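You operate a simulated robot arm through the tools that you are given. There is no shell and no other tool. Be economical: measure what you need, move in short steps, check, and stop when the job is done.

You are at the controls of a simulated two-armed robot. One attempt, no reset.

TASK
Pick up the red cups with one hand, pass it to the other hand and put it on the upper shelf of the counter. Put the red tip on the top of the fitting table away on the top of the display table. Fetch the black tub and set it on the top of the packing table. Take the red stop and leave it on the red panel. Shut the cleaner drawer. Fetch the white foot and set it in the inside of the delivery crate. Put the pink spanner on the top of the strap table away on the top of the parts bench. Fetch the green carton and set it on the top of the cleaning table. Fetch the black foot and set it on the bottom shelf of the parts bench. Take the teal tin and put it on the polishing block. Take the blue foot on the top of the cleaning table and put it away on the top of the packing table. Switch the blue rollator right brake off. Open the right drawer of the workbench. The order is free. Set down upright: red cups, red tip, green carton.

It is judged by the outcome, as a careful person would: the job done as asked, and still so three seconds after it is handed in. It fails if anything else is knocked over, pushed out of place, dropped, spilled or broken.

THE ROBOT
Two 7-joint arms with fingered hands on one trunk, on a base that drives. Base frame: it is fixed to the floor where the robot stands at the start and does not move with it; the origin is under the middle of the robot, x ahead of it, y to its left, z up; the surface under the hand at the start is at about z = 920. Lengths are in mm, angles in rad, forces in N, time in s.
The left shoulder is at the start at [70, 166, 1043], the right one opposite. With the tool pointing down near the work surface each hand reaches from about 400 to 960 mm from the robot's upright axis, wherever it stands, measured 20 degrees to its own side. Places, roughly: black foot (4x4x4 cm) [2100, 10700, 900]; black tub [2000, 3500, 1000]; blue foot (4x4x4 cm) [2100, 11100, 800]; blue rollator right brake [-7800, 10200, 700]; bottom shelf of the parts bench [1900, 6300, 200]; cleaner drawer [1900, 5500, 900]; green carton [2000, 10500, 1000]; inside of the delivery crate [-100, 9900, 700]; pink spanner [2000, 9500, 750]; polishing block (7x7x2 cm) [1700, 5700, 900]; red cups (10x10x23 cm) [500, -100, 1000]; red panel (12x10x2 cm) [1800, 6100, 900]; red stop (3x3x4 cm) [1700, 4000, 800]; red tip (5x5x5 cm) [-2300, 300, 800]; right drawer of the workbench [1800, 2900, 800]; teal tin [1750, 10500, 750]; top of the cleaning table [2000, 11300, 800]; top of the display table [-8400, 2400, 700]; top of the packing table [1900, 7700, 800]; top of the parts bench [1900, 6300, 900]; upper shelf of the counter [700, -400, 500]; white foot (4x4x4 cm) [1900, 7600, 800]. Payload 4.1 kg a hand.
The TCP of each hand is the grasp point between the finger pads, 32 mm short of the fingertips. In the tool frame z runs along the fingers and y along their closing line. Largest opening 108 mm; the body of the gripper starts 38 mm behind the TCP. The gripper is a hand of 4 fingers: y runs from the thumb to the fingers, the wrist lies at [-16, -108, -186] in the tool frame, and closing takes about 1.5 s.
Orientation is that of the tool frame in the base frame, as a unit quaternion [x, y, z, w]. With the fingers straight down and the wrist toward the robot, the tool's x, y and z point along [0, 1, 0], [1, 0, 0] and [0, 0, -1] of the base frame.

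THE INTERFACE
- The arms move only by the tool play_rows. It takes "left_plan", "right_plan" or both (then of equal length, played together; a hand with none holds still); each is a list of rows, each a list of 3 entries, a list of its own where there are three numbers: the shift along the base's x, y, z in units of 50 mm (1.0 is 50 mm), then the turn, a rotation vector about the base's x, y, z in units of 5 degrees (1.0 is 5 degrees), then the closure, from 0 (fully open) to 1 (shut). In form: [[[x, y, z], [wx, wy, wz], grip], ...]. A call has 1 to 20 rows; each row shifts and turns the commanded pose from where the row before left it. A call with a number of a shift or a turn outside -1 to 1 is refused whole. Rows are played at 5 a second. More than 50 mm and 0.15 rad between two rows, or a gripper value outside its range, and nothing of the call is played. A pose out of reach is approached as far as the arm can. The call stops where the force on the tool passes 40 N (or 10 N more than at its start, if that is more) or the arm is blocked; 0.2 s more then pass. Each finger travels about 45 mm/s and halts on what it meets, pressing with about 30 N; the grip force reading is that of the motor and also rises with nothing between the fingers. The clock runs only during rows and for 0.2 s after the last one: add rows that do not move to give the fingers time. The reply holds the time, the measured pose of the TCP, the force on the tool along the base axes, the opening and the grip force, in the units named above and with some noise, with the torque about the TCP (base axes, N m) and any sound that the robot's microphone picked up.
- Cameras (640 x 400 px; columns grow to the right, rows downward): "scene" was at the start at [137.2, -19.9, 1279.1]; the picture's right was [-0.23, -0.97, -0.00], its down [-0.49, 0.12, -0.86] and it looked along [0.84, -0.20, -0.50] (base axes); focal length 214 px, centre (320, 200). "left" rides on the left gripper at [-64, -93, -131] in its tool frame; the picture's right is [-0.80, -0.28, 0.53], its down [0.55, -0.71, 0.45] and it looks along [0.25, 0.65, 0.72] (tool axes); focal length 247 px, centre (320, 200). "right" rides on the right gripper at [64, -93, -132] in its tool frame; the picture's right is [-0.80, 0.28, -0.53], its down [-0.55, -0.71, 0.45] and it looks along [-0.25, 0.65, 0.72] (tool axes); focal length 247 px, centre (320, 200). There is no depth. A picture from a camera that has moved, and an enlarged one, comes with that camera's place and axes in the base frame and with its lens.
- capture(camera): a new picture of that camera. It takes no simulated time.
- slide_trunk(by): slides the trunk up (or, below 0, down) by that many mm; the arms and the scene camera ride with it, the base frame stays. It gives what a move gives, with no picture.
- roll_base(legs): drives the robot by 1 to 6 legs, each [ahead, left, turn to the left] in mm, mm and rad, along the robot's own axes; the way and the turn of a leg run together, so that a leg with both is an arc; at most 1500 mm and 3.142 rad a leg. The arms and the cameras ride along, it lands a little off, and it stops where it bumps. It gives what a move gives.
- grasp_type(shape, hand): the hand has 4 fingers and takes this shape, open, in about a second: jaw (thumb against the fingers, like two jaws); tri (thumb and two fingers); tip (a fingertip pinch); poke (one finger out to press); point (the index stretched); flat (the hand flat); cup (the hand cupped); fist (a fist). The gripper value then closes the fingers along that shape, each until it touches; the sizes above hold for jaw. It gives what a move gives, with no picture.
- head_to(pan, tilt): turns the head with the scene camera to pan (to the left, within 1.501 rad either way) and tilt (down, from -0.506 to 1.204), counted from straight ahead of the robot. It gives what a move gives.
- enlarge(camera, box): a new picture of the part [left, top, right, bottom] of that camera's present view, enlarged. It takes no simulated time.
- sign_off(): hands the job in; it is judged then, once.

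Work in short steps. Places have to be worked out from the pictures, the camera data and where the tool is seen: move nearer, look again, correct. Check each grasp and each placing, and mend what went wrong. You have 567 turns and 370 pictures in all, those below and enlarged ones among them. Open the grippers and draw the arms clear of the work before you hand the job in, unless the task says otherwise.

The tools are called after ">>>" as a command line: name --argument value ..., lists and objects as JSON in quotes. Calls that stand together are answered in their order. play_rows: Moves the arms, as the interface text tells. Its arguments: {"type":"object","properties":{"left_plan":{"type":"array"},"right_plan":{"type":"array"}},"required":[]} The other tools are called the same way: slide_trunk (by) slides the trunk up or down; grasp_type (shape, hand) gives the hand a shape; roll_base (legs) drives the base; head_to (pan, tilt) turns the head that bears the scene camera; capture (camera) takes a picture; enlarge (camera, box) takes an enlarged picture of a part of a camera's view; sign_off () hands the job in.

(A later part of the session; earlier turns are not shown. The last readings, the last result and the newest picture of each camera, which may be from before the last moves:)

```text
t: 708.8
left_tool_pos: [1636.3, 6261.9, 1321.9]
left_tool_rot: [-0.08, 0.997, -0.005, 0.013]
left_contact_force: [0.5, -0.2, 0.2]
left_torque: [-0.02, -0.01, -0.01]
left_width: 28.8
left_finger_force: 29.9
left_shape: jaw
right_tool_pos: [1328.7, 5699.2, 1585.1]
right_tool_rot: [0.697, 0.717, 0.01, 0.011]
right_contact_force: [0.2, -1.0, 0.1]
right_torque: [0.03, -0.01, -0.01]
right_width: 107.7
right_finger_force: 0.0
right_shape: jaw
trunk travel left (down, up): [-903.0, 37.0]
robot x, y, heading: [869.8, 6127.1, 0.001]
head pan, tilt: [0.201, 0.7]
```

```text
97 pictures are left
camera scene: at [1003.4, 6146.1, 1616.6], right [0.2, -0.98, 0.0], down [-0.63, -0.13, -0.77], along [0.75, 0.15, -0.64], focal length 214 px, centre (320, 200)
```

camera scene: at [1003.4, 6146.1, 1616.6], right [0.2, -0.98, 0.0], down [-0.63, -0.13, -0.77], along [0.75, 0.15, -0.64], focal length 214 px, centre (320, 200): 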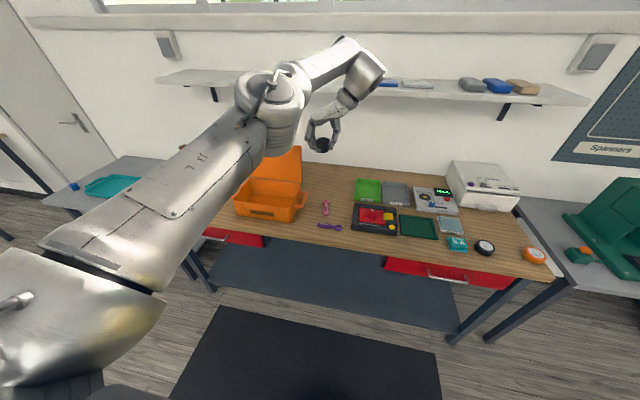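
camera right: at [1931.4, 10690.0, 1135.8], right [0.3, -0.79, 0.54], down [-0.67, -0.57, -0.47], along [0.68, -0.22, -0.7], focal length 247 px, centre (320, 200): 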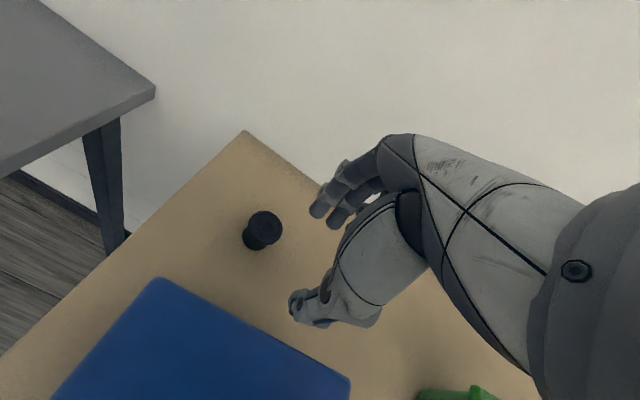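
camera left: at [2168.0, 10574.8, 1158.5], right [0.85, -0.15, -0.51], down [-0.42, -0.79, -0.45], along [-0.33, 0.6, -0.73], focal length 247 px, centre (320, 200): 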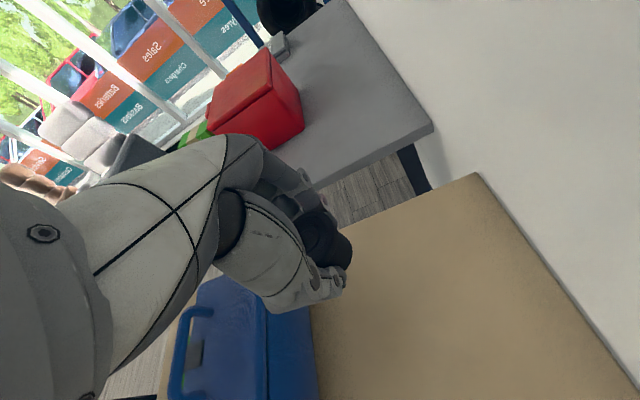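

I back off 210 mm so the hand is in front of the bench, then lower the trunk to shelf level.

>>> roll_base --legs '[[-215, 0, 0]]'

>>> slide_trunk --by -400

>>> slide_trunk --by -400

>>> play_rows --left_plan '[[[0, 0, -0.6], [0, 0, 0], 1], [[0, 0, -0.6], [0, 0, 0], 1], [[0, 0, -0.6], [0, 0, 0], 1], [[0, 0, -0.6], [0, 0, 0], 1]]'

>>> capture --camera "scene"

```text
t: 710.5
left_tool_pos: [1424.6, 6260.9, 1319.9]
left_tool_rot: [-0.079, 0.997, -0.004, 0.012]
left_contact_force: [-0.5, -1.1, 0.0]
left_torque: [0.0, 0.04, 0.01]
left_width: 29.1
left_finger_force: 29.9
left_shape: jaw
right_tool_pos: [1119.9, 5698.0, 1582.3]
right_tool_rot: [0.697, 0.717, 0.009, 0.01]
right_contact_force: [-0.8, -0.5, 0.2]
right_torque: [0.0, 0.02, -0.04]
right_width: 107.7
right_finger_force: 0.1
right_shape: jaw
trunk travel left (down, up): [-903.0, 37.0]
robot x, y, heading: [656.0, 6130.6, 0.003]
head pan, tilt: [0.201, 0.7]
```

```text
t: 714.3
left_tool_pos: [1421.6, 6260.8, 923.1]
left_tool_rot: [-0.078, 0.997, -0.005, 0.012]
left_contact_force: [0.8, -0.2, -0.5]
left_torque: [-0.01, -0.01, -0.01]
left_width: 29.1
left_finger_force: 29.9
left_shape: jaw
right_tool_pos: [1113.7, 5698.7, 1183.9]
right_tool_rot: [0.697, 0.717, 0.01, 0.011]
right_contact_force: [0.1, -0.2, -0.4]
right_torque: [0.01, 0.0, -0.01]
right_width: 107.7
right_finger_force: 0.0
right_shape: jaw
trunk travel left (down, up): [-503.0, 437.0]
robot x, y, heading: [656.0, 6127.8, 0.005]
head pan, tilt: [0.201, 0.7]
```

```text
t: 718.2
left_tool_pos: [1421.4, 6261.5, 523.8]
left_tool_rot: [-0.08, 0.997, -0.004, 0.013]
left_contact_force: [0.3, 0.2, -0.2]
left_torque: [-0.01, -0.02, 0.0]
left_width: 29.1
left_finger_force: 30.0
left_shape: jaw
right_tool_pos: [1113.5, 5698.6, 784.6]
right_tool_rot: [0.697, 0.717, 0.01, 0.011]
right_contact_force: [-0.2, -0.6, 1.0]
right_torque: [0.02, -0.03, -0.02]
right_width: 107.7
right_finger_force: 0.0
right_shape: jaw
trunk travel left (down, up): [-103.0, 837.0]
robot x, y, heading: [655.1, 6125.3, 0.001]
head pan, tilt: [0.201, 0.7]
```

```text
t: 719.2
left_tool_pos: [1420.5, 6262.5, 402.1]
left_tool_rot: [-0.079, 0.997, -0.005, 0.013]
left_contact_force: [-0.4, 0.3, -0.7]
left_torque: [-0.02, -0.02, 0.01]
left_width: 29.0
left_finger_force: 30.2
left_shape: jaw
right_tool_pos: [1114.4, 5698.2, 784.7]
right_tool_rot: [0.697, 0.717, 0.009, 0.01]
right_contact_force: [0.0, -0.3, 0.0]
right_torque: [0.02, 0.02, 0.02]
right_width: 107.8
right_finger_force: 0.0
right_shape: jaw
trunk travel left (down, up): [-103.0, 837.0]
robot x, y, heading: [657.9, 6129.0, -0.002]
head pan, tilt: [0.201, 0.7]
```

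```text
96 pictures are left
camera scene: at [788.2, 6145.9, 816.6], right [0.2, -0.98, 0.0], down [-0.63, -0.13, -0.76], along [0.75, 0.15, -0.64], focal length 214 px, centre (320, 200)
```

scene: 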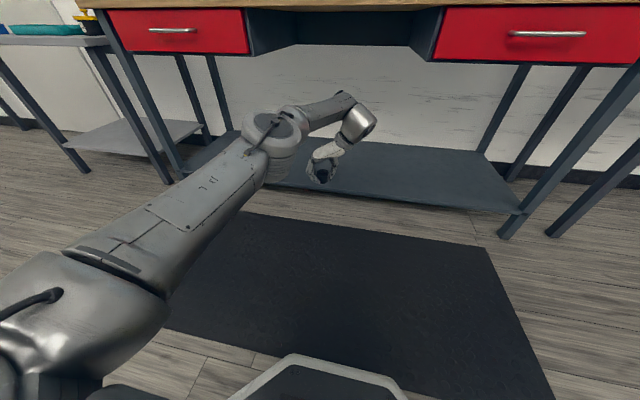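

The shelf (z≈175) is empty and open in the middle. I lower a bit more and drive in under the bench.

>>> slide_trunk --by -100

>>> play_rows --left_plan '[[[0, 0, -0.5], [0, 0, 0], 1], [[0, 0, -0.4], [0, 0, 0], 1]]'

>>> roll_base --legs '[[270, 0, 0]]'

>>> capture --camera "scene"

>>> capture --camera "left"

```text
t: 720.5
left_tool_pos: [1419.9, 6262.1, 301.5]
left_tool_rot: [-0.08, 0.997, -0.004, 0.014]
left_contact_force: [0.4, -0.1, -0.4]
left_torque: [0.0, 0.02, -0.01]
left_width: 29.3
left_finger_force: 29.8
left_shape: jaw
right_tool_pos: [1113.3, 5697.6, 684.3]
right_tool_rot: [0.697, 0.717, 0.01, 0.011]
right_contact_force: [0.2, 0.3, 0.4]
right_torque: [0.01, -0.01, 0.0]
right_width: 107.7
right_finger_force: 0.1
right_shape: jaw
trunk travel left (down, up): [-3.0, 937.0]
robot x, y, heading: [652.5, 6127.6, 0.001]
head pan, tilt: [0.201, 0.7]
```

```text
t: 721.1
left_tool_pos: [1420.3, 6261.8, 258.7]
left_tool_rot: [-0.079, 0.997, -0.004, 0.013]
left_contact_force: [-0.9, -0.3, -0.6]
left_torque: [0.04, 0.04, 0.02]
left_width: 28.9
left_finger_force: 29.8
left_shape: jaw
right_tool_pos: [1114.5, 5698.6, 684.3]
right_tool_rot: [0.697, 0.717, 0.009, 0.01]
right_contact_force: [-0.4, 0.2, 0.2]
right_torque: [0.0, 0.0, 0.03]
right_width: 107.7
right_finger_force: 0.0
right_shape: jaw
trunk travel left (down, up): [-3.0, 937.0]
robot x, y, heading: [650.4, 6123.0, -0.0]
head pan, tilt: [0.201, 0.7]
```

```text
t: 723.0
left_tool_pos: [1698.2, 6255.5, 258.7]
left_tool_rot: [-0.076, 0.997, -0.005, 0.013]
left_contact_force: [0.4, 1.0, 0.1]
left_torque: [-0.01, 0.01, 0.0]
left_width: 29.0
left_finger_force: 29.9
left_shape: jaw
right_tool_pos: [1387.0, 5694.5, 684.7]
right_tool_rot: [0.7, 0.714, 0.01, 0.011]
right_contact_force: [-0.4, 0.1, 1.3]
right_torque: [0.02, 0.02, 0.02]
right_width: 108.1
right_finger_force: 0.0
right_shape: jaw
trunk travel left (down, up): [-3.0, 937.0]
robot x, y, heading: [929.2, 6124.7, 0.0]
head pan, tilt: [0.201, 0.7]
```

```text
95 pictures are left
camera scene: at [1063.9, 6144.2, 716.6], right [0.19, -0.98, 0.0], down [-0.63, -0.12, -0.76], along [0.75, 0.15, -0.64], focal length 214 px, centre (320, 200)
```

scene: 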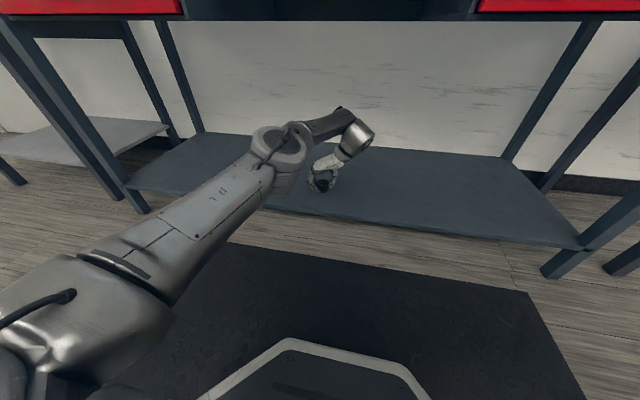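

```text
94 pictures are left
camera left: at [1772.3, 6174.1, 392.8], right [0.85, -0.16, -0.51], down [-0.42, -0.78, -0.45], along [-0.33, 0.6, -0.73], focal length 247 px, centre (320, 200)
```

left: 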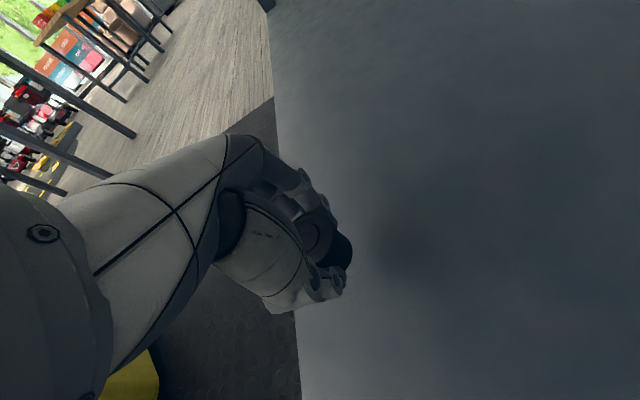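

The foot is 75 mm inside the shelf edge. I lower to contact.

>>> play_rows --left_plan '[[[0, 0, -0.3], [0, 0, 0], 1], [[0, 0, -0.15], [0, 0, 0], 1], [[0, 0, -0.1], [0, 0, 0], 1], [[0, 0, -0.1], [0, 0, 0], 1], [[0, 0, -0.1], [0, 0, 0], 1], [[0, 0, -0.1], [0, 0, 0], 1], [[0, 0, -0.1], [0, 0, 0], 1], [[0, 0, -0.1], [0, 0, 0], 1]]'

>>> capture --camera "left"

```text
t: 724.9
left_tool_pos: [1698.8, 6255.1, 214.7]
left_tool_rot: [-0.076, 0.997, -0.004, 0.019]
left_contact_force: [-7.2, -1.9, 27.7]
left_torque: [0.11, 0.15, 0.02]
left_width: 31.5
left_finger_force: 29.6
left_shape: jaw
right_tool_pos: [1384.6, 5693.9, 686.3]
right_tool_rot: [0.699, 0.715, 0.012, 0.012]
right_contact_force: [0.7, -0.3, -0.5]
right_torque: [-0.02, 0.0, -0.02]
right_width: 107.9
right_finger_force: 0.1
right_shape: jaw
trunk travel left (down, up): [-3.0, 937.0]
robot x, y, heading: [930.1, 6126.5, -0.006]
head pan, tilt: [0.201, 0.7]
stopped in row 8 (left hand): the force on the tool passed its limit at 43 N (the readings are from after the stop); the commanded pose is now the measured one
```

```text
93 pictures are left
camera left: at [1771.9, 6174.5, 350.4], right [0.85, -0.16, -0.5], down [-0.42, -0.78, -0.46], along [-0.32, 0.6, -0.73], focal length 247 px, centre (320, 200)
```

left: 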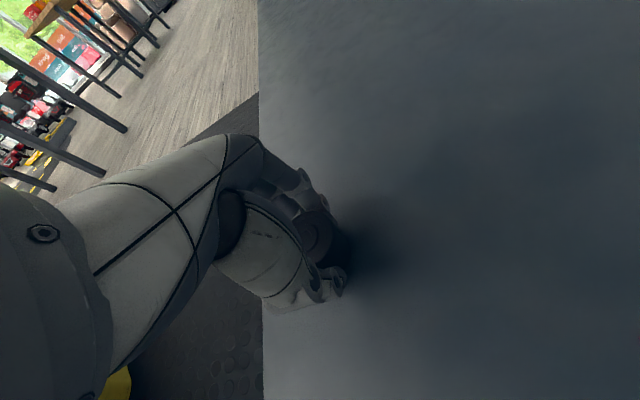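

Contact. I release, rise and check.

>>> play_rows --left_plan '[[[0, 0, 0.06], [0, 0, 0], 0.9], [[0, 0, 0], [0, 0, 0], 0.7], [[0, 0, 0], [0, 0, 0], 0.5], [[0, 0, 0], [0, 0, 0], 0.45], [[0, 0, 0], [0, 0, 0], 0.45], [[0, 0, 0.4], [0, 0, 0], 0.45], [[0, 0, 0.7], [0, 0, 0], 0.45], [[0, 0, 0.7], [0, 0, 0], 0.45]]'

>>> capture --camera "left"

```text
t: 726.7
left_tool_pos: [1699.0, 6255.2, 303.9]
left_tool_rot: [-0.077, 0.997, -0.004, 0.016]
left_contact_force: [-0.6, 0.2, 0.1]
left_torque: [0.0, -0.02, 0.01]
left_width: 59.0
left_finger_force: 0.0
left_shape: jaw
right_tool_pos: [1387.1, 5694.3, 684.4]
right_tool_rot: [0.7, 0.714, 0.01, 0.011]
right_contact_force: [0.3, -1.0, 0.0]
right_torque: [0.01, 0.02, -0.01]
right_width: 107.7
right_finger_force: 0.1
right_shape: jaw
trunk travel left (down, up): [-3.0, 937.0]
robot x, y, heading: [931.9, 6124.3, -0.008]
head pan, tilt: [0.201, 0.7]
```

```text
92 pictures are left
camera left: at [1773.0, 6174.3, 439.8], right [0.85, -0.16, -0.5], down [-0.42, -0.78, -0.46], along [-0.32, 0.6, -0.73], focal length 247 px, centre (320, 200)
```

left: 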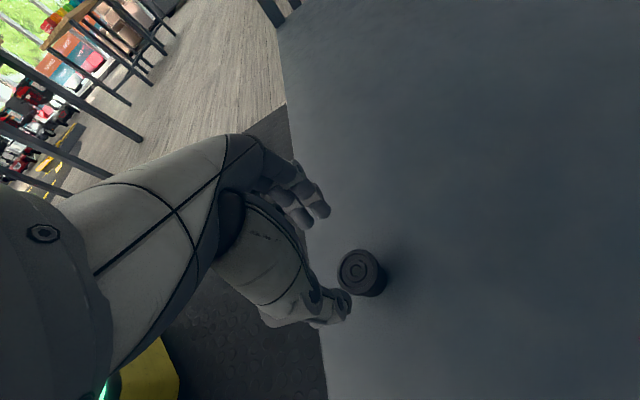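

The black foot stands on the bottom shelf. I back out, raise the trunk and refold the left arm.

>>> roll_base --legs '[[-330, 0, 0]]'

>>> slide_trunk --by 400

>>> slide_trunk --by 330

>>> play_rows --left_plan '[[[-0.3, 0.3, 0], [0, 0, -1], 0.3], [[-0.3, 0.3, 0], [0, 0, -1], 0.3], [[-0.3, 0.3, 0], [0, 0, -1], 0], [[-0.3, 0.3, 0], [0, 0, -1], 0], [[-0.3, 0.3, 0], [0, 0, -1], 0], [[-0.3, 0.3, 0], [0, 0, -1], 0], [[-0.3, 0.3, 0], [0, 0, -1], 0], [[-0.3, 0.3, 0], [0, 0, -1], 0], [[-0.3, 0.3, 0], [0, 0, -1], 0], [[-0.3, 0.3, 0], [0, 0, -1], 0], [[-0.3, 0.3, 0], [0, 0, -1], 0], [[-0.3, 0.3, 0], [0, 0, -1], 0], [[-0.3, 0.3, 0], [0, 0, -1], 0], [[-0.3, 0.3, 0], [0, 0, -1], 0], [[-0.3, 0.3, 0], [0, 0, -1], 0], [[-0.3, 0.3, 0], [0, 0, -1], 0], [[-0.3, 0.3, 0], [0, 0, -1], 0], [[-0.3, 0.2, 0], [0, 0, -1], 0], [[0, 0, 0], [0, 0, -1], 0], [[0, 0, 0], [0, 0, -0.7], 0]]'

>>> capture --camera "scene"

```text
t: 728.8
left_tool_pos: [1371.9, 6257.2, 304.3]
left_tool_rot: [-0.077, 0.997, -0.003, 0.016]
left_contact_force: [-0.1, -1.0, 0.6]
left_torque: [-0.01, -0.03, -0.02]
left_width: 58.9
left_finger_force: 0.1
left_shape: jaw
right_tool_pos: [1058.2, 5695.5, 684.2]
right_tool_rot: [0.7, 0.714, 0.009, 0.01]
right_contact_force: [-0.7, 0.5, -0.3]
right_torque: [0.02, -0.06, 0.0]
right_width: 107.6
right_finger_force: 0.1
right_shape: jaw
trunk travel left (down, up): [-3.0, 937.0]
robot x, y, heading: [606.0, 6129.4, -0.01]
head pan, tilt: [0.201, 0.7]
```

```text
t: 732.7
left_tool_pos: [1372.1, 6257.7, 705.2]
left_tool_rot: [-0.077, 0.997, -0.005, 0.016]
left_contact_force: [-0.8, 0.1, -0.9]
left_torque: [-0.04, 0.01, 0.01]
left_width: 59.0
left_finger_force: 0.0
left_shape: jaw
right_tool_pos: [1059.8, 5696.7, 1084.8]
right_tool_rot: [0.699, 0.715, 0.009, 0.011]
right_contact_force: [0.9, -0.5, 0.1]
right_torque: [-0.01, -0.02, 0.0]
right_width: 107.8
right_finger_force: 0.2
right_shape: jaw
trunk travel left (down, up): [-403.0, 537.0]
robot x, y, heading: [602.6, 6129.4, -0.005]
head pan, tilt: [0.201, 0.7]
```

```text
t: 735.9
left_tool_pos: [1373.3, 6257.3, 1033.8]
left_tool_rot: [-0.077, 0.997, -0.004, 0.015]
left_contact_force: [1.0, -0.9, -0.3]
left_torque: [0.01, 0.03, 0.01]
left_width: 59.0
left_finger_force: 0.0
left_shape: jaw
right_tool_pos: [1059.9, 5696.6, 1414.1]
right_tool_rot: [0.7, 0.714, 0.009, 0.01]
right_contact_force: [0.1, -0.6, 0.6]
right_torque: [0.03, -0.03, -0.03]
right_width: 107.8
right_finger_force: 0.0
right_shape: jaw
trunk travel left (down, up): [-733.0, 207.0]
robot x, y, heading: [603.3, 6126.3, -0.01]
head pan, tilt: [0.201, 0.7]
```

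```text
t: 740.1
left_tool_pos: [1100.7, 6523.4, 1035.1]
left_tool_rot: [0.705, 0.709, -0.015, 0.007]
left_contact_force: [-0.2, -0.1, -0.4]
left_torque: [0.0, 0.01, 0.0]
left_width: 107.8
left_finger_force: 0.0
left_shape: jaw
right_tool_pos: [1059.6, 5697.0, 1414.7]
right_tool_rot: [0.699, 0.715, 0.01, 0.011]
right_contact_force: [-0.1, -1.1, 0.5]
right_torque: [-0.01, -0.03, -0.01]
right_width: 107.8
right_finger_force: 0.2
right_shape: jaw
trunk travel left (down, up): [-733.0, 207.0]
robot x, y, heading: [602.6, 6127.4, -0.011]
head pan, tilt: [0.201, 0.7]
```

```text
91 pictures are left
camera scene: at [736.1, 6146.5, 1446.6], right [0.19, -0.98, 0.0], down [-0.63, -0.12, -0.76], along [0.75, 0.15, -0.64], focal length 214 px, centre (320, 200)
```

scene: 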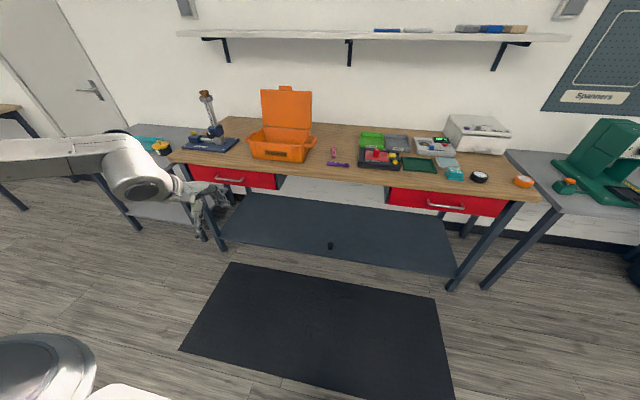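

Everything on the parts bench is in order. I drive back down the aisle toward the start area, for the fitting table.

>>> roll_base --legs '[[300, 0, 0.011], [0, -1440, 0], [0, -1440, 0], [0, -1440, 0], [-1350, 0, 0]]'

>>> roll_base --legs '[[0, 0, 3.14]]'

>>> head_to --pan 0.3 --tilt 0.4

>>> capture --camera "scene"

```text
t: 768.9
left_tool_pos: [-8.2, 2189.3, 1035.8]
left_tool_rot: [0.705, 0.709, -0.015, 0.007]
left_contact_force: [-0.3, 0.2, -0.6]
left_torque: [0.0, 0.01, -0.01]
left_width: 107.7
left_finger_force: 0.1
left_shape: jaw
right_tool_pos: [-51.4, 1362.3, 1415.4]
right_tool_rot: [0.7, 0.714, 0.009, 0.011]
right_contact_force: [-0.4, -0.5, 0.3]
right_torque: [-0.02, -0.05, 0.02]
right_width: 107.9
right_finger_force: 0.1
right_shape: jaw
trunk travel left (down, up): [-733.0, 207.0]
robot x, y, heading: [-506.3, 1797.2, -0.01]
head pan, tilt: [0.201, 0.7]
```

```text
t: 776.6
left_tool_pos: [-1007.3, 1403.6, 1035.1]
left_tool_rot: [-0.706, 0.708, 0.007, 0.014]
left_contact_force: [0.7, -1.0, 0.1]
left_torque: [0.02, 0.0, -0.03]
left_width: 107.9
left_finger_force: 0.1
left_shape: jaw
right_tool_pos: [-960.9, 2230.1, 1413.9]
right_tool_rot: [0.713, -0.701, -0.011, 0.01]
right_contact_force: [-0.2, -0.4, -0.6]
right_torque: [-0.03, 0.0, 0.01]
right_width: 108.0
right_finger_force: 0.1
right_shape: jaw
trunk travel left (down, up): [-733.0, 207.0]
robot x, y, heading: [-508.4, 1796.6, 3.127]
head pan, tilt: [0.201, 0.7]
```

```text
t: 777.5
left_tool_pos: [-1006.7, 1404.1, 1034.9]
left_tool_rot: [0.707, -0.707, -0.008, -0.015]
left_contact_force: [0.1, 0.1, 0.5]
left_torque: [0.03, 0.0, 0.01]
left_width: 107.5
left_finger_force: 0.1
left_shape: jaw
right_tool_pos: [-959.9, 2229.7, 1414.6]
right_tool_rot: [0.713, -0.701, -0.011, 0.01]
right_contact_force: [0.0, -0.8, -0.1]
right_torque: [-0.04, 0.02, -0.01]
right_width: 107.9
right_finger_force: 0.0
right_shape: jaw
trunk travel left (down, up): [-733.0, 207.0]
robot x, y, heading: [-504.5, 1795.1, 3.13]
head pan, tilt: [0.3, 0.4]
```

```text
90 pictures are left
camera scene: at [-646.9, 1770.6, 1473.4], right [-0.29, 0.96, 0.0], down [0.37, 0.11, -0.92], along [-0.88, -0.26, -0.39], focal length 214 px, centre (320, 200)
```

scene: 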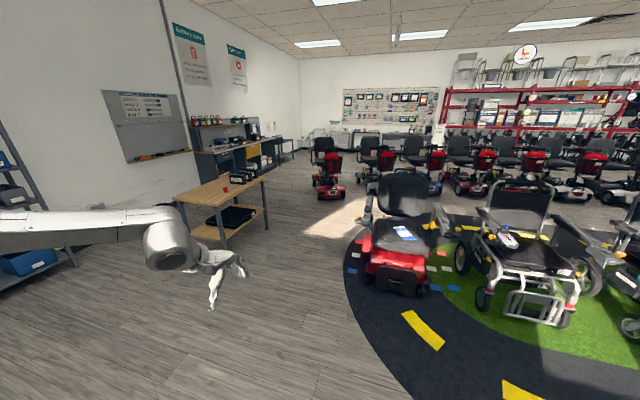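

The fitting table with the red tip is ahead left (tip near (−2200, 400)). I drive closer.

>>> roll_base --legs '[[700, 1200, 0.01]]'

>>> head_to --pan 0.1 --tilt 0.5

>>> capture --camera "scene"

```text
t: 784.4
left_tool_pos: [-1725.3, 198.0, 1036.2]
left_tool_rot: [0.707, -0.707, -0.008, -0.015]
left_contact_force: [-0.4, 0.2, -0.2]
left_torque: [0.01, 0.04, 0.0]
left_width: 107.6
left_finger_force: 0.1
left_shape: jaw
right_tool_pos: [-1680.3, 1025.4, 1414.2]
right_tool_rot: [0.714, -0.7, -0.011, 0.009]
right_contact_force: [0.3, -0.1, 0.0]
right_torque: [0.0, 0.01, 0.0]
right_width: 107.7
right_finger_force: 0.0
right_shape: jaw
trunk travel left (down, up): [-733.0, 207.0]
robot x, y, heading: [-1226.7, 589.7, 3.132]
head pan, tilt: [0.3, 0.4]
```

```text
t: 785.2
left_tool_pos: [-1724.6, 199.2, 1035.6]
left_tool_rot: [0.707, -0.707, -0.008, -0.015]
left_contact_force: [0.6, 0.2, -0.1]
left_torque: [0.03, -0.03, 0.04]
left_width: 108.0
left_finger_force: 0.1
left_shape: jaw
right_tool_pos: [-1679.3, 1023.4, 1413.7]
right_tool_rot: [0.713, -0.701, -0.012, 0.009]
right_contact_force: [-0.6, 0.0, 0.2]
right_torque: [-0.03, -0.02, -0.03]
right_width: 107.6
right_finger_force: 0.0
right_shape: jaw
trunk travel left (down, up): [-733.0, 207.0]
robot x, y, heading: [-1223.4, 585.4, 3.13]
head pan, tilt: [0.099, 0.499]
```

```text
89 pictures are left
camera scene: at [-1367.5, 583.4, 1464.3], right [-0.09, 1.0, 0.0], down [0.48, 0.04, -0.88], along [-0.87, -0.08, -0.48], focal length 214 px, centre (320, 200)
```

scene: 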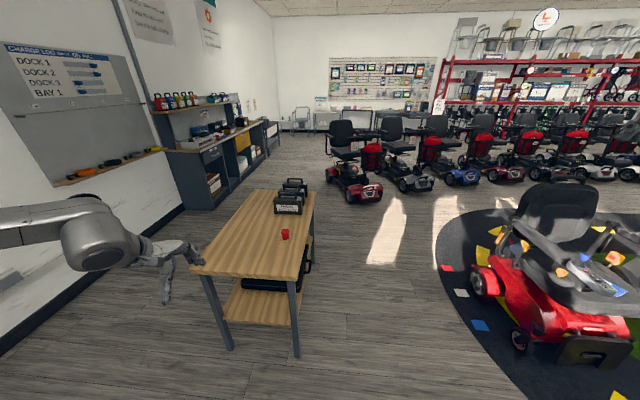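

The tip is at about (−2220, 323) on the fitting table. I drive forward and bring the left hand above it.

>>> roll_base --legs '[[350, 0, 0.01]]'

>>> play_rows --left_plan '[[[-0.55, 0.5, 0], [0, 0, 0], 0.2], [[-0.55, 0.5, 0], [0, 0, 0], 0.3], [[-0.55, 0.5, 0], [0, 0, 0], 0.3], [[-0.55, 0.5, 0], [0, 0, 0], 0.3], [[-0.5, 0.4, -0.3], [0, 0, 0], 0.3], [[0, 0, 0], [0, 0, 0], 0.3]]'

>>> capture --camera "left"

>>> capture --camera "scene"

```text
t: 787.4
left_tool_pos: [-2066.4, 195.1, 1035.2]
left_tool_rot: [0.711, -0.703, -0.008, -0.015]
left_contact_force: [0.4, -0.1, -0.5]
left_torque: [-0.01, 0.03, -0.02]
left_width: 107.6
left_finger_force: 0.2
left_shape: jaw
right_tool_pos: [-2030.9, 1020.1, 1415.9]
right_tool_rot: [0.717, -0.697, -0.012, 0.01]
right_contact_force: [0.5, 0.0, -0.1]
right_torque: [0.0, -0.01, -0.01]
right_width: 107.7
right_finger_force: 0.2
right_shape: jaw
trunk travel left (down, up): [-733.0, 207.0]
robot x, y, heading: [-1568.4, 592.7, -3.139]
head pan, tilt: [0.099, 0.499]
```

```text
t: 788.8
left_tool_pos: [-2202.0, 311.9, 1020.4]
left_tool_rot: [0.711, -0.703, -0.007, -0.015]
left_contact_force: [0.3, 0.0, 0.2]
left_torque: [0.01, 0.01, 0.0]
left_width: 75.7
left_finger_force: 0.0
left_shape: jaw
right_tool_pos: [-2030.8, 1020.3, 1414.9]
right_tool_rot: [0.718, -0.696, -0.012, 0.01]
right_contact_force: [1.2, 1.2, 0.9]
right_torque: [0.04, 0.02, -0.02]
right_width: 107.9
right_finger_force: 0.0
right_shape: jaw
trunk travel left (down, up): [-733.0, 207.0]
robot x, y, heading: [-1574.8, 588.2, -3.138]
head pan, tilt: [0.099, 0.499]
```

```text
88 pictures are left
camera left: at [-2112.2, 373.1, 1154.9], right [0.28, 0.82, -0.5], down [0.72, -0.53, -0.46], along [-0.64, -0.23, -0.73], focal length 247 px, centre (320, 200)
```

left: 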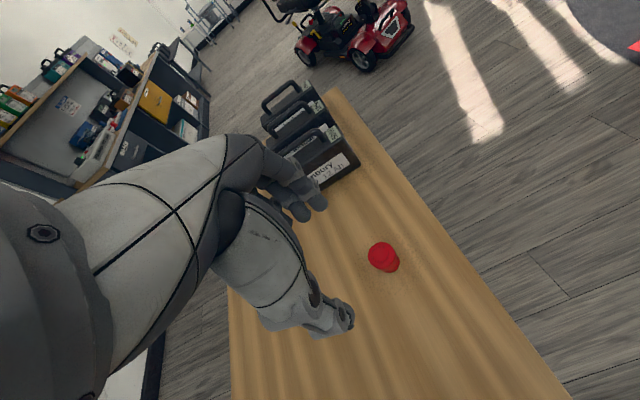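

```text
87 pictures are left
camera scene: at [-1712.9, 583.0, 1464.4], right [-0.1, 0.99, 0.0], down [0.48, 0.05, -0.88], along [-0.87, -0.09, -0.48], focal length 214 px, centre (320, 200)
```

scene: 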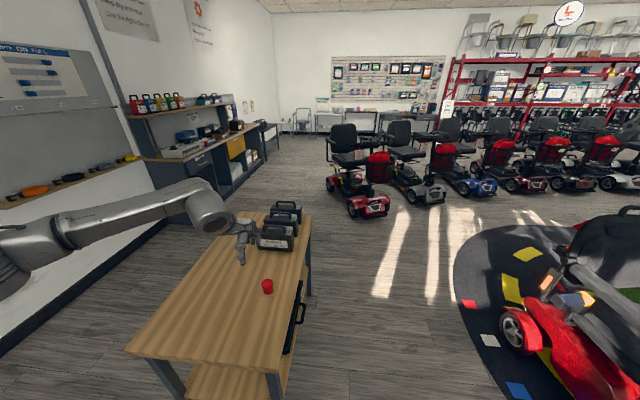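

Triangulated tip: (−2293, 306, ~722). I move over it and lower the trunk.

>>> play_rows --left_plan '[[[-0.6, -0.04, 0], [0, 0, 0], 0.3], [[-0.6, -0.04, 0], [0, 0, 0], 0.3], [[-0.6, -0.04, 0], [0, 0, 0], 0.3], [[0, 0, 0], [0, 0, 0], 0.3]]'

>>> slide_trunk --by -190

>>> capture --camera "left"

```text
t: 789.8
left_tool_pos: [-2293.9, 307.3, 1020.8]
left_tool_rot: [0.711, -0.703, -0.008, -0.014]
left_contact_force: [-0.1, -0.8, -0.6]
left_torque: [-0.02, 0.0, -0.04]
left_width: 75.9
left_finger_force: 0.1
left_shape: jaw
right_tool_pos: [-2031.7, 1019.6, 1413.7]
right_tool_rot: [0.717, -0.697, -0.012, 0.01]
right_contact_force: [-1.0, 0.6, 0.0]
right_torque: [0.0, 0.0, -0.01]
right_width: 107.9
right_finger_force: 0.0
right_shape: jaw
trunk travel left (down, up): [-733.0, 207.0]
robot x, y, heading: [-1569.4, 595.6, -3.14]
head pan, tilt: [0.099, 0.499]
```

```text
t: 791.9
left_tool_pos: [-2293.0, 307.5, 831.0]
left_tool_rot: [0.711, -0.703, -0.008, -0.015]
left_contact_force: [0.0, 0.1, -0.4]
left_torque: [0.0, -0.02, 0.01]
left_width: 75.9
left_finger_force: 0.1
left_shape: jaw
right_tool_pos: [-2031.6, 1020.4, 1223.7]
right_tool_rot: [0.718, -0.696, -0.011, 0.01]
right_contact_force: [0.4, 0.9, 0.2]
right_torque: [0.02, -0.01, 0.01]
right_width: 107.8
right_finger_force: 0.1
right_shape: jaw
trunk travel left (down, up): [-543.0, 397.0]
robot x, y, heading: [-1571.4, 590.0, -3.138]
head pan, tilt: [0.099, 0.499]
```

```text
86 pictures are left
camera left: at [-2202.7, 368.4, 965.8], right [0.28, 0.82, -0.5], down [0.72, -0.53, -0.46], along [-0.64, -0.23, -0.73], focal length 247 px, centre (320, 200)
```

left: 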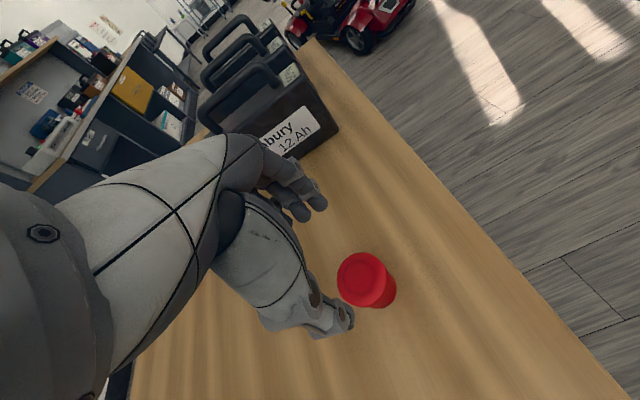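

Well aligned. I descend and grip the tip.

>>> play_rows --left_plan '[[[0.06, 0.02, -0.6], [0, 0, 0], 0.3], [[0, 0, -0.6], [0, 0, 0], 0.3], [[0, 0, -0.4], [0, 0, 0], 0.3], [[0, 0, -0.15], [0, 0, 0], 0.3], [[0, 0, 0], [0, 0, 0], 0.3]]'

>>> capture --camera "left"

```text
t: 793.1
left_tool_pos: [-2294.5, 309.8, 752.7]
left_tool_rot: [0.711, -0.703, -0.015, -0.01]
left_contact_force: [1.0, 1.9, 21.7]
left_torque: [-0.15, -0.23, 0.24]
left_width: 75.0
left_finger_force: 0.2
left_shape: jaw
right_tool_pos: [-2029.6, 1021.6, 1224.7]
right_tool_rot: [0.718, -0.696, -0.01, 0.01]
right_contact_force: [-0.8, 0.3, 0.2]
right_torque: [0.01, -0.02, 0.0]
right_width: 107.8
right_finger_force: 0.0
right_shape: jaw
trunk travel left (down, up): [-543.0, 397.0]
robot x, y, heading: [-1571.8, 594.9, -3.137]
head pan, tilt: [0.099, 0.499]
stopped in row 5 (left hand): the force on the tool passed its limit at 43 N (the readings are from after the stop); the commanded pose is now the measured one
```

```text
85 pictures are left
camera left: at [-2201.3, 369.6, 886.0], right [0.27, 0.82, -0.5], down [0.71, -0.52, -0.47], along [-0.65, -0.23, -0.72], focal length 247 px, centre (320, 200)
```

left: 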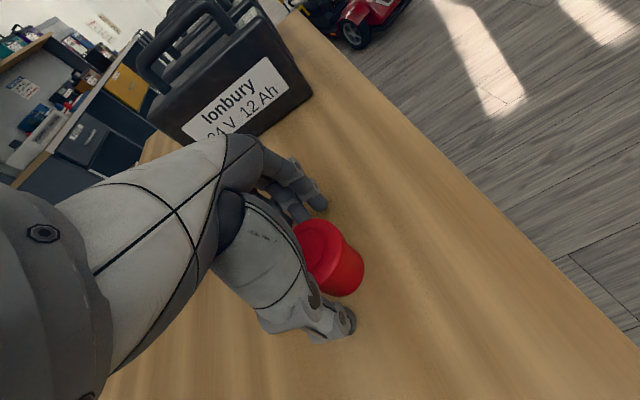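

Fingertips reached the table (≈720). I rise 4 mm, close, and lift.

>>> play_rows --left_plan '[[[0.06, 0, 0.1], [0, 0, 0], 0.4], [[0, 0, 0], [0, 0, 0], 0.55], [[0, 0, 0], [0, 0, 0], 0.7], [[0, 0, 0], [0, 0, 0], 1], [[0, 0, 0], [0, 0, 0], 1], [[0, 0, 0], [0, 0, 0], 1], [[0, 0, 0.4], [0, 0, 0], 1], [[0, 0, 0.8], [0, 0, 0], 1]]'

>>> capture --camera "left"

```text
t: 794.9
left_tool_pos: [-2289.1, 309.6, 814.8]
left_tool_rot: [0.711, -0.703, -0.011, -0.013]
left_contact_force: [-0.1, -0.4, 0.7]
left_torque: [-0.02, -0.01, 0.0]
left_width: 28.7
left_finger_force: 30.0
left_shape: jaw
right_tool_pos: [-2030.3, 1020.4, 1224.6]
right_tool_rot: [0.717, -0.697, -0.012, 0.01]
right_contact_force: [1.0, -0.1, 0.2]
right_torque: [-0.01, 0.0, -0.04]
right_width: 107.9
right_finger_force: 0.0
right_shape: jaw
trunk travel left (down, up): [-543.0, 397.0]
robot x, y, heading: [-1576.4, 588.9, -3.139]
head pan, tilt: [0.099, 0.499]
```

```text
84 pictures are left
camera left: at [-2197.5, 370.2, 947.4], right [0.27, 0.82, -0.51], down [0.71, -0.52, -0.47], along [-0.65, -0.23, -0.73], focal length 247 px, centre (320, 200)
```

left: 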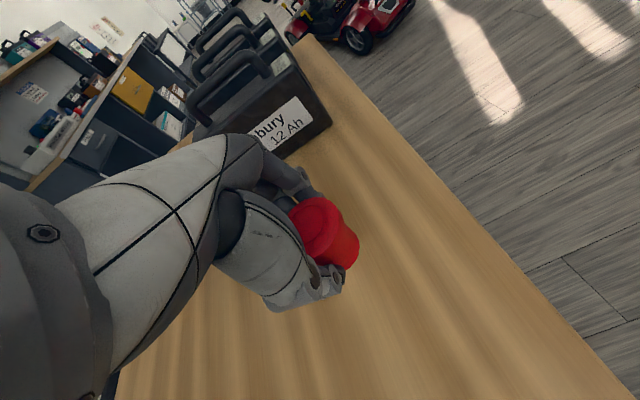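

The red tip is held upright. I raise, back off, and take the corridor along the left wall toward the far side.

>>> slide_trunk --by 220

>>> roll_base --legs '[[-350, 0, 0], [0, 880, 0], [1450, 0, 0]]'

>>> head_to --pan -0.1 --tilt 0.35

>>> capture --camera "scene"

```text
t: 797.2
left_tool_pos: [-2290.4, 308.6, 1031.9]
left_tool_rot: [0.712, -0.702, -0.011, -0.013]
left_contact_force: [-0.1, 0.0, -0.4]
left_torque: [0.01, 0.03, 0.03]
left_width: 28.8
left_finger_force: 30.6
left_shape: jaw
right_tool_pos: [-2030.8, 1021.1, 1444.7]
right_tool_rot: [0.717, -0.697, -0.01, 0.01]
right_contact_force: [-0.3, -0.1, -0.2]
right_torque: [-0.03, 0.05, 0.01]
right_width: 107.5
right_finger_force: 0.0
right_shape: jaw
trunk travel left (down, up): [-763.0, 177.0]
robot x, y, heading: [-1573.5, 590.7, -3.142]
head pan, tilt: [0.099, 0.499]
```

```text
t: 807.6
left_tool_pos: [-2682.2, -486.3, 1035.0]
left_tool_rot: [-0.65, 0.759, 0.012, 0.013]
left_contact_force: [0.7, 0.4, -0.7]
left_torque: [0.01, 0.04, 0.01]
left_width: 28.6
left_finger_force: 30.0
left_shape: jaw
right_tool_pos: [-2307.0, 172.5, 1448.4]
right_tool_rot: [-0.655, 0.755, 0.014, -0.009]
right_contact_force: [0.7, -0.3, 0.8]
right_torque: [0.01, 0.0, 0.05]
right_width: 107.9
right_finger_force: 0.0
right_shape: jaw
trunk travel left (down, up): [-763.0, 177.0]
robot x, y, heading: [-1928.6, -328.6, 2.975]
head pan, tilt: [0.099, 0.499]
stopped in leg 3: the robot was blocked; the commanded pose is now the measured one
```

```text
t: 808.3
left_tool_pos: [-2685.1, -484.4, 1031.6]
left_tool_rot: [-0.651, 0.759, 0.01, 0.014]
left_contact_force: [-0.3, 0.0, -0.6]
left_torque: [-0.03, -0.03, -0.01]
left_width: 28.6
left_finger_force: 29.9
left_shape: jaw
right_tool_pos: [-2310.2, 175.3, 1444.1]
right_tool_rot: [-0.656, 0.755, 0.013, -0.008]
right_contact_force: [0.3, 0.8, 0.6]
right_torque: [-0.01, -0.03, 0.0]
right_width: 108.0
right_finger_force: 0.0
right_shape: jaw
trunk travel left (down, up): [-763.0, 177.0]
robot x, y, heading: [-1928.4, -327.0, 2.977]
head pan, tilt: [-0.099, 0.351]
```

```text
83 pictures are left
camera scene: at [-2070.6, -291.4, 1507.7], right [0.26, 0.96, 0.0], down [0.33, -0.09, -0.94], along [-0.91, 0.25, -0.35], focal length 214 px, centre (320, 200)
```

scene: 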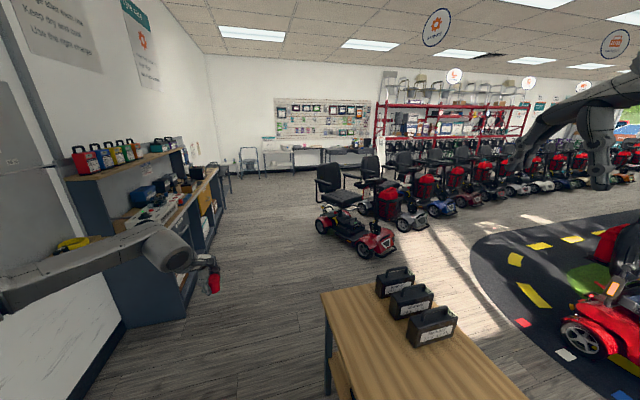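

My base touched the fitting table's corner (batteries and table are still in place). I bring the left hand inward, straighten the heading, and pass with more clearance.

>>> roll_base --legs '[[-120, 150, 0]]'

>>> roll_base --legs '[[0, 0, 0.165], [0, 100, 0]]'

>>> play_rows --left_plan '[[[0.2, 0.7, 0], [0, 0, 0], 1], [[0.2, 0.7, 0], [0, 0, 0], 1], [[0.2, 0.7, 0], [0, 0, 0], 1], [[0.2, 0.7, 0], [0, 0, 0], 1]]'

>>> capture --camera "scene"

```text
t: 809.9
left_tool_pos: [-2590.9, -653.4, 1032.2]
left_tool_rot: [-0.651, 0.759, 0.011, 0.013]
left_contact_force: [-0.2, -0.9, -0.2]
left_torque: [-0.02, 0.03, 0.03]
left_width: 28.6
left_finger_force: 29.6
left_shape: jaw
right_tool_pos: [-2219.5, 5.8, 1444.1]
right_tool_rot: [-0.657, 0.754, 0.013, -0.008]
right_contact_force: [0.7, -0.3, 0.5]
right_torque: [0.0, 0.06, 0.02]
right_width: 108.0
right_finger_force: 0.0
right_shape: jaw
trunk travel left (down, up): [-763.0, 177.0]
robot x, y, heading: [-1833.7, -495.3, 2.977]
head pan, tilt: [-0.099, 0.351]
```

```text
t: 811.7
left_tool_pos: [-2554.2, -876.3, 1032.5]
left_tool_rot: [0.711, -0.703, -0.011, -0.012]
left_contact_force: [-0.2, 0.1, -1.1]
left_torque: [-0.03, 0.0, -0.02]
left_width: 28.8
left_finger_force: 30.1
left_shape: jaw
right_tool_pos: [-2295.3, -165.6, 1445.1]
right_tool_rot: [0.717, -0.697, -0.013, 0.011]
right_contact_force: [0.2, 0.4, -0.1]
right_torque: [0.0, 0.01, -0.03]
right_width: 107.9
right_finger_force: 0.0
right_shape: jaw
trunk travel left (down, up): [-763.0, 177.0]
robot x, y, heading: [-1837.6, -597.0, -3.143]
head pan, tilt: [-0.099, 0.351]
```

```text
t: 812.7
left_tool_pos: [-2515.3, -734.6, 1031.4]
left_tool_rot: [0.712, -0.702, -0.01, -0.012]
left_contact_force: [0.5, 0.4, -1.2]
left_torque: [-0.04, 0.02, 0.01]
left_width: 28.7
left_finger_force: 30.4
left_shape: jaw
right_tool_pos: [-2296.1, -161.9, 1445.1]
right_tool_rot: [0.717, -0.697, -0.012, 0.01]
right_contact_force: [0.1, 0.2, 0.0]
right_torque: [-0.03, 0.03, -0.02]
right_width: 107.7
right_finger_force: 0.1
right_shape: jaw
trunk travel left (down, up): [-763.0, 177.0]
robot x, y, heading: [-1837.2, -592.4, -3.136]
head pan, tilt: [-0.099, 0.351]
```

```text
82 pictures are left
camera scene: at [-1981.0, -580.3, 1507.9], right [0.1, 1.0, 0.0], down [0.34, -0.04, -0.94], along [-0.93, 0.09, -0.34], focal length 214 px, centre (320, 200)
```

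scene: 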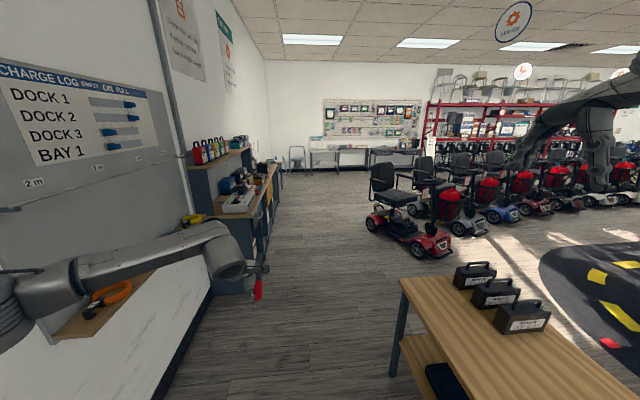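

I drive ahead past the fitting table, then shift to the middle of the corridor and continue.

>>> roll_base --legs '[[1480, 0, 0], [300, -430, 0], [1400, 0, 0]]'

>>> capture --camera "scene"

```text
t: 829.1
left_tool_pos: [-5653.1, -302.1, 1031.3]
left_tool_rot: [0.71, -0.704, -0.012, -0.013]
left_contact_force: [0.8, 0.1, -1.0]
left_torque: [-0.03, 0.0, 0.01]
left_width: 28.7
left_finger_force: 30.2
left_shape: jaw
right_tool_pos: [-5430.9, 270.2, 1446.2]
right_tool_rot: [0.715, -0.698, -0.012, 0.01]
right_contact_force: [-0.4, 0.7, 0.6]
right_torque: [0.02, 0.02, 0.02]
right_width: 107.7
right_finger_force: 0.1
right_shape: jaw
trunk travel left (down, up): [-763.0, 177.0]
robot x, y, heading: [-4976.4, -160.5, 3.141]
head pan, tilt: [-0.099, 0.351]
```

```text
81 pictures are left
camera scene: at [-5118.6, -149.7, 1508.0], right [0.1, 0.99, 0.0], down [0.34, -0.04, -0.94], along [-0.93, 0.1, -0.34], focal length 214 px, centre (320, 200)
```

scene: 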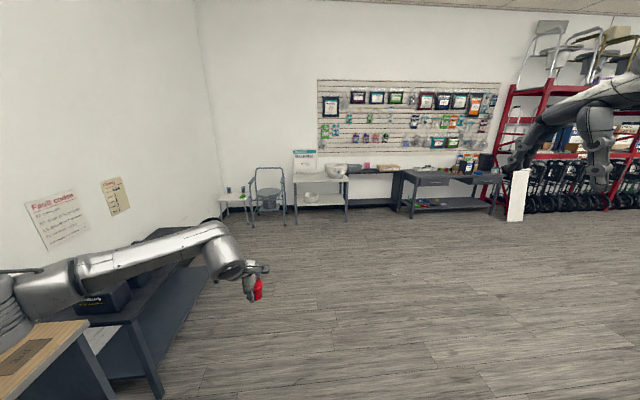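

The display table is the grey one at the far wall (≈(−8400, 2400)). I drive toward it over the open floor.

>>> roll_base --legs '[[1400, 0, 0], [850, -1200, 0], [0, -1350, 0]]'

>>> head_to --pan 0.1 --tilt 0.45

>>> capture --camera "scene"

```text
t: 849.3
left_tool_pos: [-7845.9, 2287.8, 1030.7]
left_tool_rot: [-0.702, 0.712, 0.011, 0.013]
left_contact_force: [-0.4, 0.1, 0.2]
left_torque: [0.02, 0.02, 0.02]
left_width: 28.6
left_finger_force: 30.1
left_shape: jaw
right_tool_pos: [-7611.7, 2852.4, 1444.6]
right_tool_rot: [0.708, -0.706, -0.012, 0.01]
right_contact_force: [-0.3, 0.3, 0.8]
right_torque: [0.01, 0.04, 0.0]
right_width: 108.0
right_finger_force: 0.0
right_shape: jaw
trunk travel left (down, up): [-763.0, 177.0]
robot x, y, heading: [-7164.1, 2414.6, 3.113]
head pan, tilt: [-0.099, 0.351]
```

```text
t: 850.1
left_tool_pos: [-7845.7, 2286.2, 1032.0]
left_tool_rot: [-0.703, 0.711, 0.011, 0.013]
left_contact_force: [0.2, -0.2, 0.4]
left_torque: [-0.01, 0.04, -0.01]
left_width: 28.5
left_finger_force: 30.1
left_shape: jaw
right_tool_pos: [-7610.1, 2853.7, 1445.1]
right_tool_rot: [0.709, -0.705, -0.012, 0.01]
right_contact_force: [-0.1, 0.4, -1.2]
right_torque: [-0.01, 0.02, -0.02]
right_width: 107.9
right_finger_force: 0.1
right_shape: jaw
trunk travel left (down, up): [-763.0, 177.0]
robot x, y, heading: [-7159.9, 2414.6, 3.117]
head pan, tilt: [0.099, 0.45]
```

```text
80 pictures are left
camera scene: at [-7306.2, 2409.3, 1498.8], right [-0.08, 1.0, 0.0], down [0.43, 0.03, -0.9], along [-0.9, -0.07, -0.44], focal length 214 px, centre (320, 200)
```

scene: 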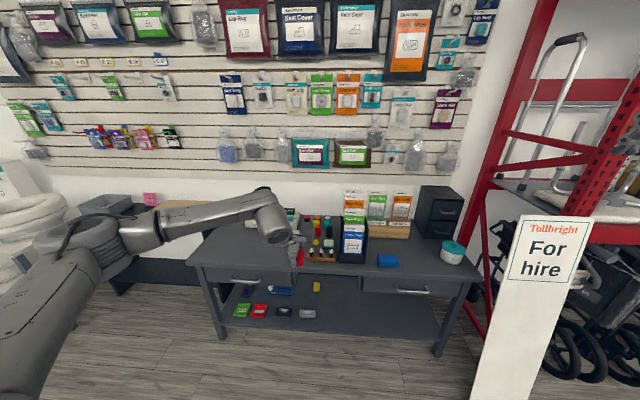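

I zoom in on the table top to choose a free spot.

>>> enlarge --camera "scene" --box '[180, 180, 480, 310]'

```text
2.13 times, centred on (330, 245) of scene
camera zoom: at [-7306.2, 2409.3, 1498.8], right [-0.08, 1.0, 0.0], down [0.43, 0.03, -0.9], along [-0.9, -0.07, -0.44], focal length 458 px, centre (299, 104)
```

zoom: 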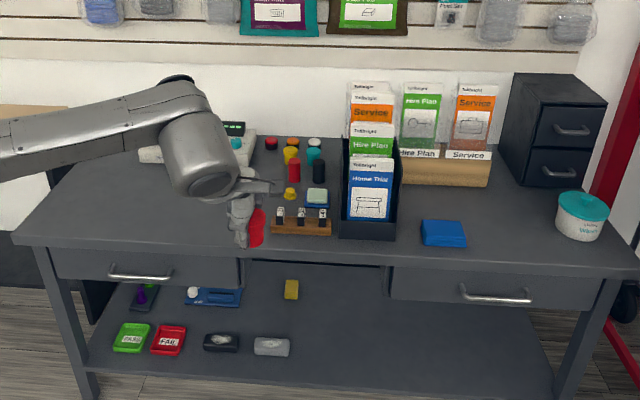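

The left part of the table top is free; I aim for about (−8200, 2040) and move there.

>>> roll_base --legs '[[0, 0, 0.024], [340, 250, 0]]'

>>> slide_trunk --by -130

>>> capture --camera "left"

>>> capture --camera "scene"

```text
t: 853.0
left_tool_pos: [-8188.0, 2017.4, 1032.8]
left_tool_rot: [0.71, -0.704, -0.012, -0.011]
left_contact_force: [-0.3, 0.0, -0.1]
left_torque: [0.0, 0.02, 0.02]
left_width: 28.6
left_finger_force: 30.0
left_shape: jaw
right_tool_pos: [-7965.6, 2590.4, 1445.9]
right_tool_rot: [0.716, -0.698, -0.011, 0.01]
right_contact_force: [0.7, 0.2, 0.7]
right_torque: [0.01, -0.01, -0.04]
right_width: 107.9
right_finger_force: 0.2
right_shape: jaw
trunk travel left (down, up): [-763.0, 177.0]
robot x, y, heading: [-7507.6, 2158.1, 3.14]
head pan, tilt: [0.099, 0.45]
```

```text
t: 854.6
left_tool_pos: [-8188.5, 2018.2, 901.0]
left_tool_rot: [0.71, -0.704, -0.012, -0.014]
left_contact_force: [0.2, -0.3, -0.6]
left_torque: [0.0, -0.05, 0.01]
left_width: 28.2
left_finger_force: 30.5
left_shape: jaw
right_tool_pos: [-7966.1, 2588.0, 1315.7]
right_tool_rot: [0.715, -0.699, -0.012, 0.011]
right_contact_force: [0.1, 1.4, -0.7]
right_torque: [-0.04, 0.01, 0.0]
right_width: 107.9
right_finger_force: 0.2
right_shape: jaw
trunk travel left (down, up): [-633.0, 307.0]
robot x, y, heading: [-7511.1, 2161.8, 3.134]
head pan, tilt: [0.099, 0.45]
```

```text
78 pictures are left
camera left: at [-8096.4, 2078.5, 1035.9], right [0.28, 0.82, -0.5], down [0.71, -0.53, -0.47], along [-0.65, -0.23, -0.73], focal length 247 px, centre (320, 200)
```

left: 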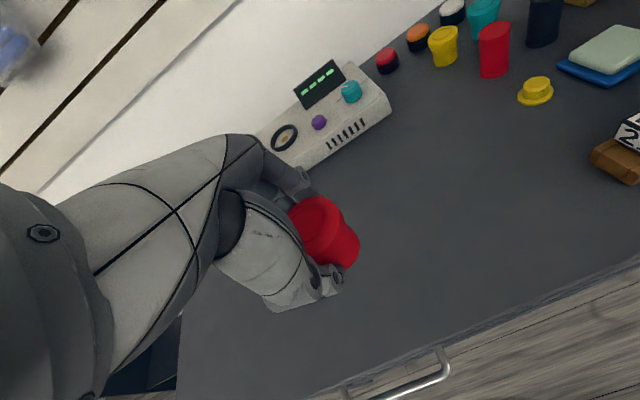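

```text
77 pictures are left
camera scene: at [-7652.0, 2151.4, 1368.8], right [-0.1, 1.0, 0.0], down [0.43, 0.04, -0.9], along [-0.9, -0.09, -0.44], focal length 214 px, centre (320, 200)
```

scene: 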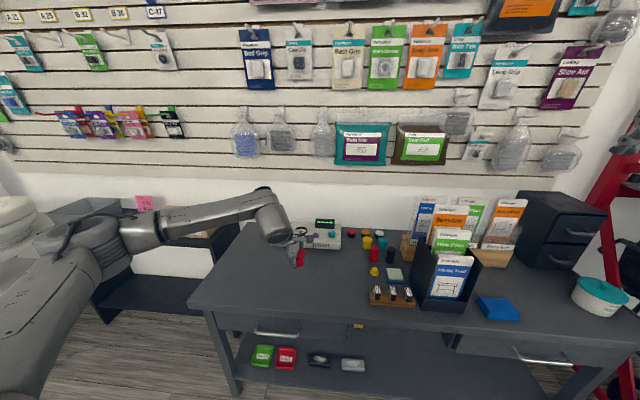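

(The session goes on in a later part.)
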